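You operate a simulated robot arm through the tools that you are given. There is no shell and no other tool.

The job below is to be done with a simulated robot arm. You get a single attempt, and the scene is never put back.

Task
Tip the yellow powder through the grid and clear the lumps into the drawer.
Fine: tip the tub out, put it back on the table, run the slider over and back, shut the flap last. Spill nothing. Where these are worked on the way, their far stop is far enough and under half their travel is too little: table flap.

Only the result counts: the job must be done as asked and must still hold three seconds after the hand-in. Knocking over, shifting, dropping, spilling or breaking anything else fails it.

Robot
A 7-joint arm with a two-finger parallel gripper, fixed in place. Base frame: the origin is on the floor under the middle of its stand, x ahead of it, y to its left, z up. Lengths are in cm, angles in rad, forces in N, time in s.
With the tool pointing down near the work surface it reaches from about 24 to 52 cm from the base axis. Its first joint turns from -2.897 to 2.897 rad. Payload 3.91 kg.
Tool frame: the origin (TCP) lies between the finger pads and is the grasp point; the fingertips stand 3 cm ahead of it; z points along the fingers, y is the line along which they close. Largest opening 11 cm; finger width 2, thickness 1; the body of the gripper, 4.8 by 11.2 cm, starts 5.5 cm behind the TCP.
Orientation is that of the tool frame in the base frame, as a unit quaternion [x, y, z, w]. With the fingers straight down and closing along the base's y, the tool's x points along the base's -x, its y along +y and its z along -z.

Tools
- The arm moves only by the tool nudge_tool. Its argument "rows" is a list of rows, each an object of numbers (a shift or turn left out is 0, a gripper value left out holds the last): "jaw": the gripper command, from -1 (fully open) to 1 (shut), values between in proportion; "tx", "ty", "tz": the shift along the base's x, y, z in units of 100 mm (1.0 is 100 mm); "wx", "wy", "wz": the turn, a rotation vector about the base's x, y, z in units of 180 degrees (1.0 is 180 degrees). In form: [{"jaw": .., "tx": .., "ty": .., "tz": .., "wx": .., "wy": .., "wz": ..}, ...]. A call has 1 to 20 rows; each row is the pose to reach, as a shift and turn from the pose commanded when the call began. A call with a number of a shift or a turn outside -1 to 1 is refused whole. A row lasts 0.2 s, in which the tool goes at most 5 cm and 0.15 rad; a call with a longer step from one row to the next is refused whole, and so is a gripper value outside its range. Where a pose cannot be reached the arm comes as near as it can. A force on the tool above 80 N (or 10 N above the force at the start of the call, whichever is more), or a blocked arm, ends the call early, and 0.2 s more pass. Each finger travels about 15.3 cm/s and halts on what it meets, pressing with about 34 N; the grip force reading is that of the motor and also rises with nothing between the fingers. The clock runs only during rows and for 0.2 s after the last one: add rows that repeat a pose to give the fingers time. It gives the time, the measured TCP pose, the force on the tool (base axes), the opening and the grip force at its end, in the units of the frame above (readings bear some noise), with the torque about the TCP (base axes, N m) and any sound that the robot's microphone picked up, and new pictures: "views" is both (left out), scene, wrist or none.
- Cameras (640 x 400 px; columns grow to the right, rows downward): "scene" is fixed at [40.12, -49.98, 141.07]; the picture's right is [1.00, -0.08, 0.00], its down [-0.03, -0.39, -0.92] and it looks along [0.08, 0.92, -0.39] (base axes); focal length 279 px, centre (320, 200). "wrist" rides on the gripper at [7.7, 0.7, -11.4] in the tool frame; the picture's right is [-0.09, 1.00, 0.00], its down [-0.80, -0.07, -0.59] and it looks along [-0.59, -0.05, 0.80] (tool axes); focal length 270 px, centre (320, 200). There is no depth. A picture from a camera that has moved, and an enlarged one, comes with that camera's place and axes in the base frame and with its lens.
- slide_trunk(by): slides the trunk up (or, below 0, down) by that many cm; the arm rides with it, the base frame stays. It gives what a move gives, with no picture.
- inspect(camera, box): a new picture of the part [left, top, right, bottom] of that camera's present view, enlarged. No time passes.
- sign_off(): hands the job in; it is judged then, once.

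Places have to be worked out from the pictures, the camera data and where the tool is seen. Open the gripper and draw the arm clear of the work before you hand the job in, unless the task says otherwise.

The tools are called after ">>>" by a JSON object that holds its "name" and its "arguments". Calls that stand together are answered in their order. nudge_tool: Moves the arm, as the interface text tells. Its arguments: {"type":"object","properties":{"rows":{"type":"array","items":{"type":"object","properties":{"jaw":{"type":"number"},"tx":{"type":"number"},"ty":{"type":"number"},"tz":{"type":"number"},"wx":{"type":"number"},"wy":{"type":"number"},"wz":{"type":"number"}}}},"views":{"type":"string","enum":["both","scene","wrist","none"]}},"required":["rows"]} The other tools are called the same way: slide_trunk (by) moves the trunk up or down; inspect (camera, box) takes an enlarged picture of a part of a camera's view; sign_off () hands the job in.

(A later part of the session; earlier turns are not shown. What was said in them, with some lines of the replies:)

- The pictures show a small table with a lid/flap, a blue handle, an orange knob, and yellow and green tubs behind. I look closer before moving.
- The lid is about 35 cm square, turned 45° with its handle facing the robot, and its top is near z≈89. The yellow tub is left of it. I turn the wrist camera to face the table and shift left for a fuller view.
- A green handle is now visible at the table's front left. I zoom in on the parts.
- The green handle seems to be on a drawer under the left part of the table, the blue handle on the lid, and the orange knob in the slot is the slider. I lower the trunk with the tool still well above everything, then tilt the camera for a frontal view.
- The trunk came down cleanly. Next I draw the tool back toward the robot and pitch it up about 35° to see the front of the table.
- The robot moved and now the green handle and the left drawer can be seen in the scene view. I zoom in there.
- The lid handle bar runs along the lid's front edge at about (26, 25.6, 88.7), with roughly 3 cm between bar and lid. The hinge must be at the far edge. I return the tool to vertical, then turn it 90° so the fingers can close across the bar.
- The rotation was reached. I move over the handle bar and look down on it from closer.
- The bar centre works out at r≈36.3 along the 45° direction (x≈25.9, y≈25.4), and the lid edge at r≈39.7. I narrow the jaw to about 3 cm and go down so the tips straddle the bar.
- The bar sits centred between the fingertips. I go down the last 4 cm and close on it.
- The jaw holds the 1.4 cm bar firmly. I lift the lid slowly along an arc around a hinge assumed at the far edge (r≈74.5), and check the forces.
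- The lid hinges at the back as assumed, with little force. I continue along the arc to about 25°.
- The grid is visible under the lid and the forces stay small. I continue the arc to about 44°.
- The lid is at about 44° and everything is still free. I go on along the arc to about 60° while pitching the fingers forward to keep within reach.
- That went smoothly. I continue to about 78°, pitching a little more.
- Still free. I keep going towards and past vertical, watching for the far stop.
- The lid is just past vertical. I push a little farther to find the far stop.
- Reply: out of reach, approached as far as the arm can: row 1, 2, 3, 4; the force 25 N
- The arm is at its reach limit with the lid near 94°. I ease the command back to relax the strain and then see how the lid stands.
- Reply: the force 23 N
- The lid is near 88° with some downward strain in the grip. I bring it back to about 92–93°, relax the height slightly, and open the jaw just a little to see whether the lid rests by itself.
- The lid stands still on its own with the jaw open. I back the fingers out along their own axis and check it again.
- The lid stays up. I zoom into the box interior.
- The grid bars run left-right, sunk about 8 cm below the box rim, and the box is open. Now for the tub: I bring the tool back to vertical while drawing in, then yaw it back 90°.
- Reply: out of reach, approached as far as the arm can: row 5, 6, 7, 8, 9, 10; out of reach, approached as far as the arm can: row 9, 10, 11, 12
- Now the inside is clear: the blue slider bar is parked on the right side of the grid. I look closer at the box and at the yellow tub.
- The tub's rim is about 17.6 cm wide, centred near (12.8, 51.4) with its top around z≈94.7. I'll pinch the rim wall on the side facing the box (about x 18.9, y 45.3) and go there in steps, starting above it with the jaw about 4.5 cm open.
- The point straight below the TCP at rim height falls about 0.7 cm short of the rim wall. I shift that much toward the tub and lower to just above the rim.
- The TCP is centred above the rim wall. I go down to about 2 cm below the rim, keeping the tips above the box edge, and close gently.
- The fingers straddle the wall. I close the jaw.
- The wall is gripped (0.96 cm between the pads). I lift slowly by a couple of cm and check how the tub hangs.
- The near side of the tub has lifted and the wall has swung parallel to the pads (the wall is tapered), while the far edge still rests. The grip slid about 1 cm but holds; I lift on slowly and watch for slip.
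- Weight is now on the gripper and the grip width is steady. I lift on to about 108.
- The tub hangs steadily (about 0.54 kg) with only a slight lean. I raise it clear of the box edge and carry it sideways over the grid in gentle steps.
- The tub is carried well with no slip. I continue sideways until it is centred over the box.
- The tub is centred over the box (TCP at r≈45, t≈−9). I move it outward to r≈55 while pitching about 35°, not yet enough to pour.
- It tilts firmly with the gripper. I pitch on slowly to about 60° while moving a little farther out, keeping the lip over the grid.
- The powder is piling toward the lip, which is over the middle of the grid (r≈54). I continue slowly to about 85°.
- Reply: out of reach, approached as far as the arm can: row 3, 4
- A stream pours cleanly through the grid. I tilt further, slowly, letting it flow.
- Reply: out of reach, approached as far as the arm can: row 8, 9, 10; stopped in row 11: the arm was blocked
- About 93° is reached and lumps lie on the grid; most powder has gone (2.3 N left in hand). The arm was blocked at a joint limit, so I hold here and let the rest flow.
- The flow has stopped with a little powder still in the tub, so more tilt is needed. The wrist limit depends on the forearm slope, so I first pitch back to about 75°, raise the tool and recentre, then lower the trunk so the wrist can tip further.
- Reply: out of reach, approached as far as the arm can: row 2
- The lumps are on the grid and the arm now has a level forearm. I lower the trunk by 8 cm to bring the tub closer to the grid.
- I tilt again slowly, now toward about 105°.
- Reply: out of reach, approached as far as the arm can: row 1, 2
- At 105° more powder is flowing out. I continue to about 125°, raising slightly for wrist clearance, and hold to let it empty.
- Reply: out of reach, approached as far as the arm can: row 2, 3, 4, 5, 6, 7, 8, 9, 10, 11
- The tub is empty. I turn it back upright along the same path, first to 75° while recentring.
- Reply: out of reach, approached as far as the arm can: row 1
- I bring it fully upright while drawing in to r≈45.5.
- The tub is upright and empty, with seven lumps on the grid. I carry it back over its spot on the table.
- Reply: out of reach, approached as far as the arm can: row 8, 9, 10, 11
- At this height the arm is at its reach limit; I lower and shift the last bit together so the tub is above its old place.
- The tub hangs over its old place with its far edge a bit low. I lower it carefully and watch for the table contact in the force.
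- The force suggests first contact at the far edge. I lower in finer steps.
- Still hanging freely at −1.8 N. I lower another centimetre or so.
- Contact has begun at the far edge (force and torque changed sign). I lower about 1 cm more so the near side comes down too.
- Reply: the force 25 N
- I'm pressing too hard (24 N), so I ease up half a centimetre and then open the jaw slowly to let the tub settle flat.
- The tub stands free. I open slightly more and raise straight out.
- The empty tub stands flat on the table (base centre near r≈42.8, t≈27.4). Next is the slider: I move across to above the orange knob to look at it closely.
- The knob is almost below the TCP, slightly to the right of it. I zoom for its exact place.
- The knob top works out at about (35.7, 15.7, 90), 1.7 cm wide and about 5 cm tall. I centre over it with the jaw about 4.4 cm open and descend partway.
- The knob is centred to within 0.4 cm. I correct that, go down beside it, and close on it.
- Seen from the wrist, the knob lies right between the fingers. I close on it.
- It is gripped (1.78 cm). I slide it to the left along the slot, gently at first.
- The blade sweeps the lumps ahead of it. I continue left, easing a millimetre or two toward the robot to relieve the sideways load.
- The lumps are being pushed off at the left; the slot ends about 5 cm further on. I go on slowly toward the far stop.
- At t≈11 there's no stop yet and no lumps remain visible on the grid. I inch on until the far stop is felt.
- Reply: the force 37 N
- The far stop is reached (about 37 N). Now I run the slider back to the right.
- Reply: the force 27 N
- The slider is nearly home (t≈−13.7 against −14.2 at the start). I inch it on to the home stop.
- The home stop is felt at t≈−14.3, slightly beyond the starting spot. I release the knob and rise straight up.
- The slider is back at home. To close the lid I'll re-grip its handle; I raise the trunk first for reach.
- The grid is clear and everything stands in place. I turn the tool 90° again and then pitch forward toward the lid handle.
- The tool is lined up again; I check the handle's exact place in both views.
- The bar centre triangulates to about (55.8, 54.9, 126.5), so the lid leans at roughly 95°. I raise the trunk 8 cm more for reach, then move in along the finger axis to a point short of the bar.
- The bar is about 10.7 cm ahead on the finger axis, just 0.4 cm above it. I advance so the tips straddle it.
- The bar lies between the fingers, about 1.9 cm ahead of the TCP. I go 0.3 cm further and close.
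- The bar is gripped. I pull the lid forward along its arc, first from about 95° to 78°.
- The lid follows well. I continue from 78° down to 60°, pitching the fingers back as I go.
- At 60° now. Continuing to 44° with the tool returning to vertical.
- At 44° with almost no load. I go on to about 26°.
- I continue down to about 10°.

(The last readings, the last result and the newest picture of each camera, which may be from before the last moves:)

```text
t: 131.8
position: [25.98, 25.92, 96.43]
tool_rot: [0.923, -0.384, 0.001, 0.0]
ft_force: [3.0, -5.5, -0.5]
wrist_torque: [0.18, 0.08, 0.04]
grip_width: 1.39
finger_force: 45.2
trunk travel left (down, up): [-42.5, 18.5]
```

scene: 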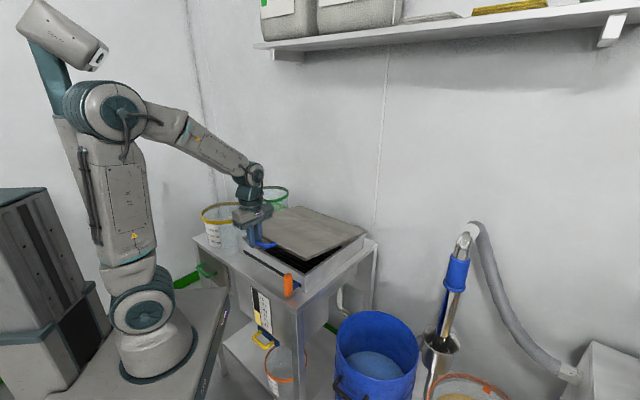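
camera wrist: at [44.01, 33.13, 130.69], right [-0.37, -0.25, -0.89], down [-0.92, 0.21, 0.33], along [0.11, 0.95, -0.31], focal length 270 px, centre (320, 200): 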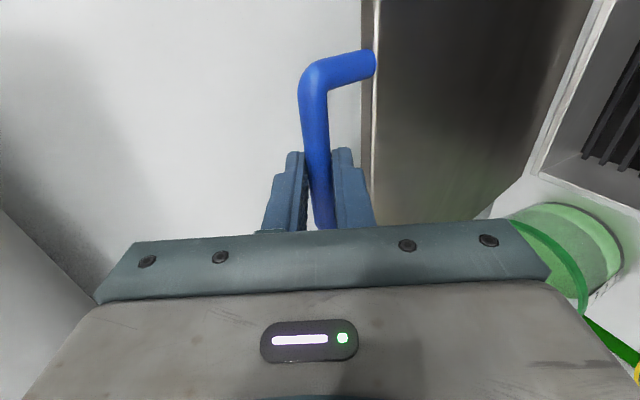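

Almost shut. I lower the last stretch slowly.

>>> {"name": "nudge_tool", "arguments": {"rows": [{"tx": -0.011, "ty": -0.011, "tz": -0.1, "jaw": 1}, {"tx": -0.0209, "ty": -0.0209, "tz": -0.1975}, {"tx": -0.029, "ty": -0.029, "tz": -0.3}, {"tx": -0.0344, "ty": -0.0344, "tz": -0.3965}, {"tx": -0.037, "ty": -0.037, "tz": -0.46}, {"tx": -0.0396, "ty": -0.0396, "tz": -0.53}, {"tx": -0.0406, "ty": -0.0406, "tz": -0.57}, {"tx": -0.0406, "ty": -0.0406, "tz": -0.57}]}}

>>> {"name": "inspect", "arguments": {"camera": "scene", "box": [210, 180, 370, 300]}}

```text
t: 133.6
position: [25.65, 25.42, 91.02]
tool_rot: [0.924, -0.382, 0.0, 0.001]
ft_force: [4.3, -0.3, -1.6]
wrist_torque: [0.19, 0.05, 0.0]
grip_width: 1.38
finger_force: 45.5
trunk travel left (down, up): [-42.5, 18.5]
camera wrist: at [30.64, 19.71, 102.39], right [-0.77, -0.64, 0.0], down [-0.52, 0.62, 0.59], along [-0.38, 0.45, -0.8], focal length 270 px, centre (320, 200)
```

scene: 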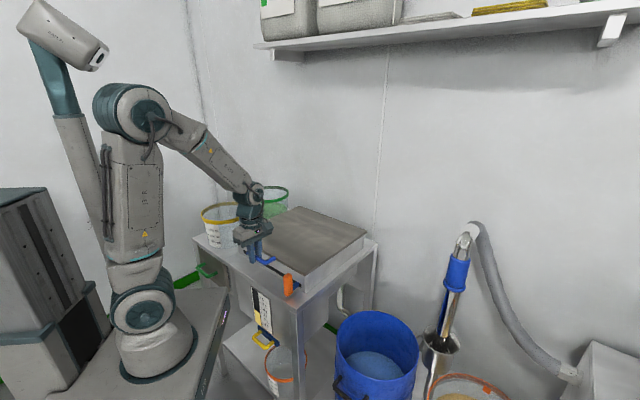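
wrist: 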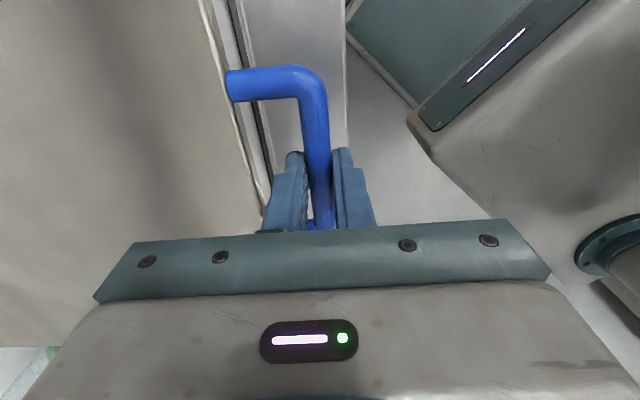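

```text
3.33 times, centred on (290, 240) of scene
camera zoom: at [40.12, -49.98, 141.07], right [1.0, -0.08, 0.0], down [-0.03, -0.39, -0.92], along [0.08, 0.92, -0.39], focal length 929 px, centre (420, 67)
```

zoom: 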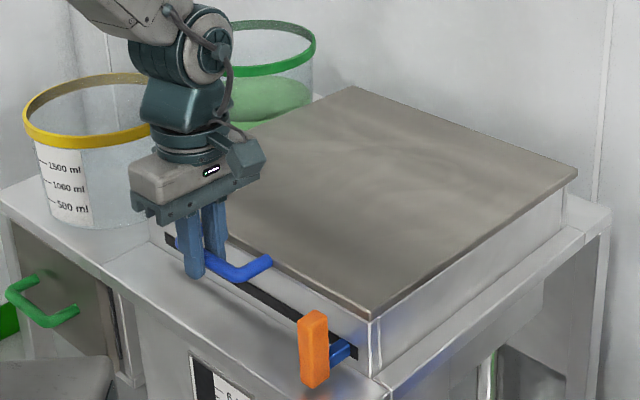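

A few millimetres remain and no contact is felt. I inch down until the lid seats.

>>> {"name": "nudge_tool", "arguments": {"rows": [{"tz": -0.02, "jaw": 1}, {"tz": -0.04}, {"tz": -0.06}, {"tz": -0.06}], "views": "none"}}

>>> {"name": "nudge_tool", "arguments": {"rows": [{"tz": -0.02, "jaw": 1}, {"tz": -0.04}, {"tz": -0.04}], "views": "none"}}

```text
t: 134.6
position: [25.65, 25.55, 90.16]
tool_rot: [0.924, -0.383, 0.0, 0.001]
ft_force: [0.8, 2.1, -0.4]
wrist_torque: [0.18, 0.03, 0.05]
grip_width: 1.34
finger_force: 45.1
trunk travel left (down, up): [-42.5, 18.5]
```

```text
t: 135.4
position: [25.71, 25.39, 90.05]
tool_rot: [0.924, -0.383, 0.002, -0.002]
ft_force: [1.7, 1.7, 32.4]
wrist_torque: [-0.01, -0.08, 0.09]
grip_width: 1.38
finger_force: 45.2
trunk travel left (down, up): [-42.5, 18.5]
```

The lid is seated (32 N). I relax the press slightly, open the jaw and rise away from the handle.

>>> {"name": "nudge_tool", "arguments": {"rows": [{"tz": 0.025, "jaw": 1}, {"tz": 0.025, "jaw": 0.7}, {"tz": 0.025, "jaw": 0.45}, {"tz": 0.025, "jaw": 0.45}, {"tz": 0.15}, {"tz": 0.35}, {"tz": 0.6}, {"tz": 0.9}, {"tz": 0.9}]}}

>>> {"name": "inspect", "arguments": {"camera": "scene", "box": [210, 180, 370, 300]}}

```text
t: 137.4
position: [25.62, 25.56, 98.82]
tool_rot: [0.924, -0.383, 0.001, -0.001]
ft_force: [1.0, 0.9, -0.8]
wrist_torque: [0.0, 0.02, 0.03]
grip_width: 3.02
finger_force: 0.1
trunk travel left (down, up): [-42.5, 18.5]
camera wrist: at [30.57, 19.65, 110.39], right [-0.77, -0.64, 0.0], down [-0.52, 0.62, 0.59], along [-0.38, 0.45, -0.8], focal length 270 px, centre (320, 200)
```

scene: 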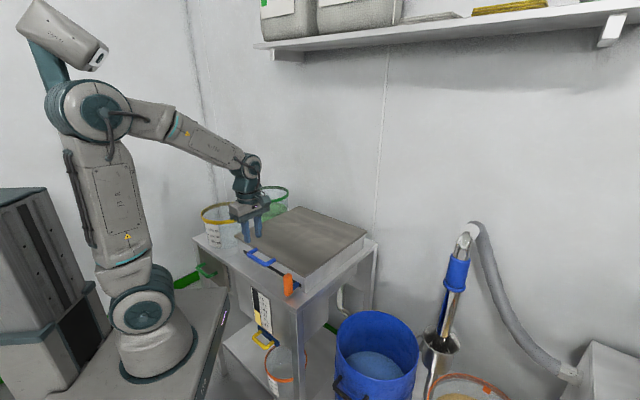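
wrist: 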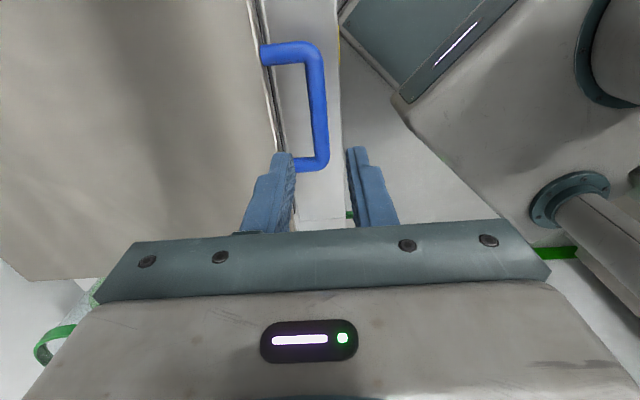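

```text
3.33 times, centred on (290, 240) of scene
camera zoom: at [40.12, -49.98, 141.07], right [1.0, -0.08, 0.0], down [-0.03, -0.39, -0.92], along [0.08, 0.92, -0.39], focal length 929 px, centre (420, 67)
```

zoom: 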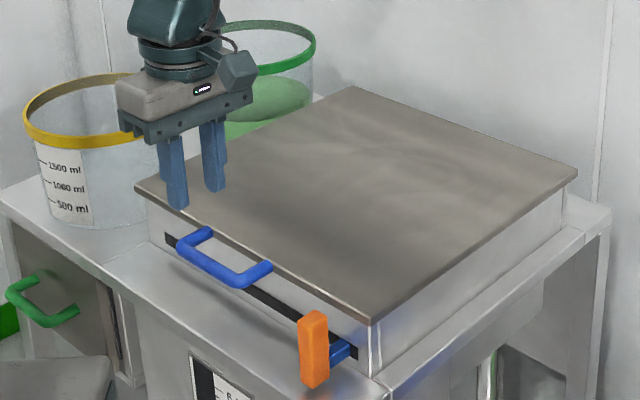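

The lid is shut as it was at the start. I open the gripper, raise and draw the arm back clear of the work, and look over the whole scene.

>>> {"name": "nudge_tool", "arguments": {"rows": [{"tz": 0.3}, {"tz": 0.65, "jaw": -1}, {"tz": 1.0, "jaw": -1}, {"tz": 1.0, "tx": -0.3, "ty": -0.1}, {"tz": 1.0, "tx": -0.6, "ty": -0.2}, {"tz": 1.0, "tx": -0.6, "ty": -0.2}]}}

>>> {"name": "inspect", "arguments": {"camera": "scene", "box": [180, 170, 400, 310]}}

>>> {"name": "inspect", "arguments": {"camera": "scene", "box": [180, 270, 400, 400]}}

```text
t: 138.8
position: [19.84, 23.5, 109.08]
tool_rot: [0.924, -0.383, 0.0, 0.002]
ft_force: [-0.2, -0.1, -0.4]
wrist_torque: [0.01, -0.02, -0.01]
grip_width: 11.01
finger_force: 0.0
trunk travel left (down, up): [-42.5, 18.5]
camera wrist: at [24.71, 17.7, 120.46], right [-0.77, -0.64, 0.0], down [-0.52, 0.62, 0.59], along [-0.38, 0.45, -0.81], focal length 270 px, centre (320, 200)
```

scene: 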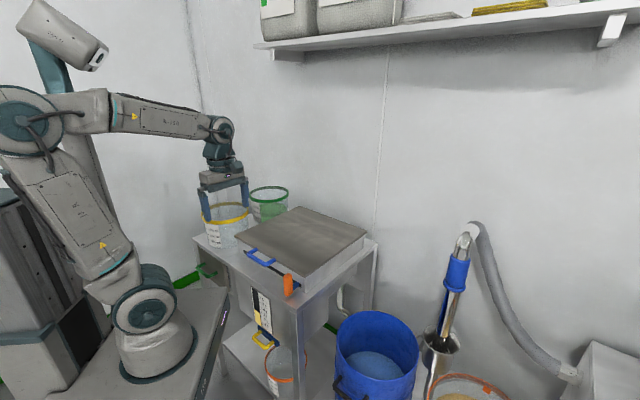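
wrist: 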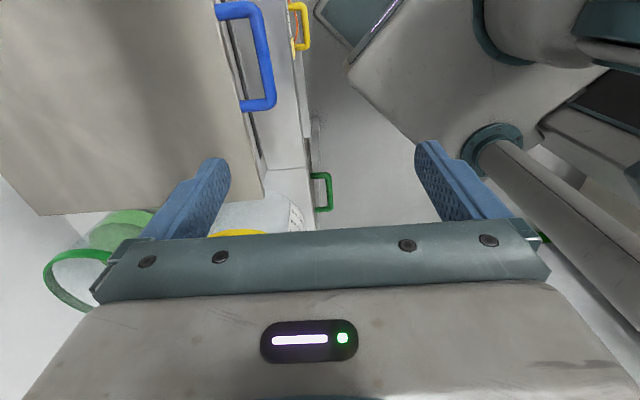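

```text
2.86 times, centred on (290, 240) of scene
camera zoom: at [40.12, -49.98, 141.07], right [1.0, -0.08, 0.0], down [-0.03, -0.39, -0.92], along [0.08, 0.92, -0.39], focal length 797 px, centre (406, 86)
```

zoom: 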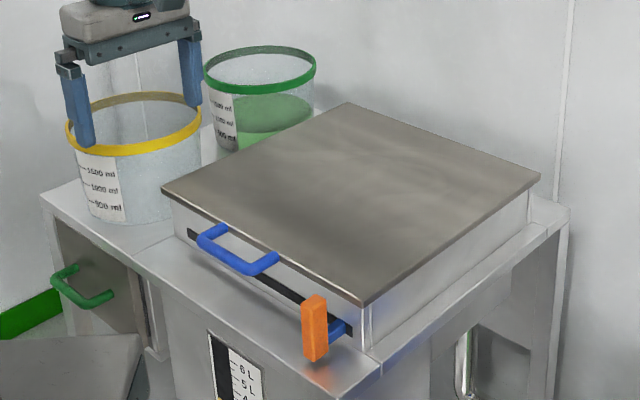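

```text
2.91 times, centred on (290, 335) of scene
camera zoom: at [40.12, -49.98, 141.07], right [1.0, -0.08, 0.0], down [-0.03, -0.39, -0.92], along [0.08, 0.92, -0.39], focal length 811 px, centre (407, -193)
```

zoom: 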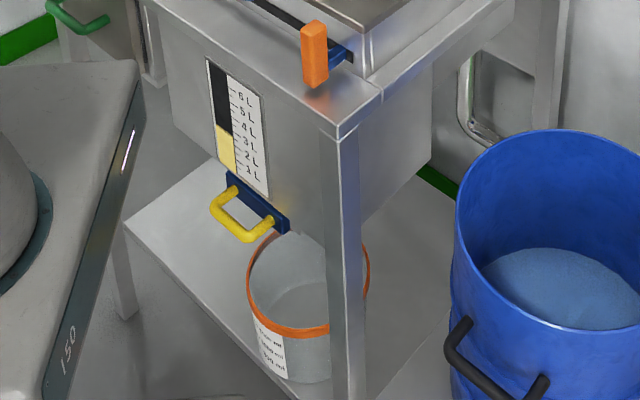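

The lid, slider and tub are all in place and nothing has been spilled or shifted. I raise the arm a bit more to be well clear before handing in.

>>> {"name": "nudge_tool", "arguments": {"rows": [{"tz": 0.3, "tx": -0.1, "ty": -0.1}, {"tz": 0.6, "tx": -0.2, "ty": -0.2}, {"tz": 0.9, "tx": -0.2, "ty": -0.2}, {"tz": 0.9, "tx": -0.2, "ty": -0.2}]}}

```text
t: 139.8
position: [17.77, 21.45, 118.0]
tool_rot: [0.924, -0.382, 0.001, 0.002]
ft_force: [-0.5, -0.4, -0.8]
wrist_torque: [0.02, -0.02, 0.0]
grip_width: 11.0
finger_force: 0.1
trunk travel left (down, up): [-42.5, 18.5]
camera wrist: at [22.68, 15.64, 129.37], right [-0.77, -0.64, 0.0], down [-0.52, 0.62, 0.59], along [-0.38, 0.45, -0.81], focal length 270 px, centre (320, 200)
```

scene: 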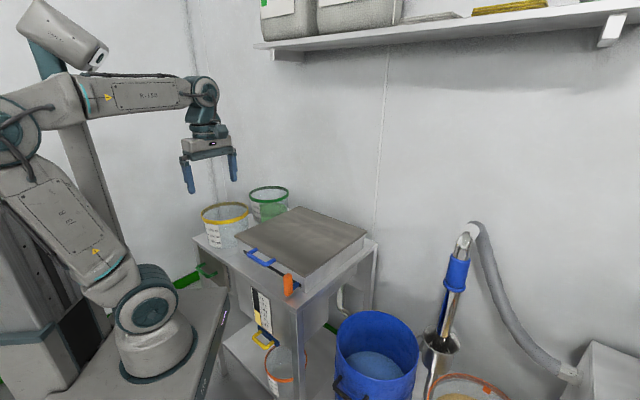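
wrist: 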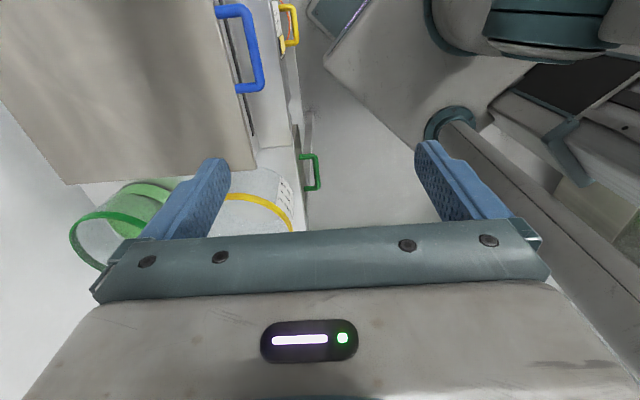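

The arm is clear and the gripper open. The tub is emptied and back on the table, the slider has been run over and back, the grid is clear of lumps and the flap is shut. I hand the job in.

>>> {"name": "sign_off", "arguments": {}}

```text
The job is handed in.
```

I tipped the yellow powder through the grid and swept the lumps off with the slider. I've handed the job in; the tool only confirmed receipt, so I don't know how it was judged.

- **Flap:** I opened it to about 95° before tipping, just past upright, and shut it last. It was pressed down until it seated.
- **Tub:** It came out empty and stands flat on the table, about 2.7 cm nearer the robot than where it started. Its base is roughly 2 cm from the front edge.
- **Slider:** It went left until it hit the far stop and came back to its starting stop. Seven lumps were on the grid before the sweep and none after. I could not see into the drawer, so I only know they left the grid.
- **Spills:** I saw no powder outside the box or the tub, and nothing else was moved.

The gripper is open and the arm is clear of the work.
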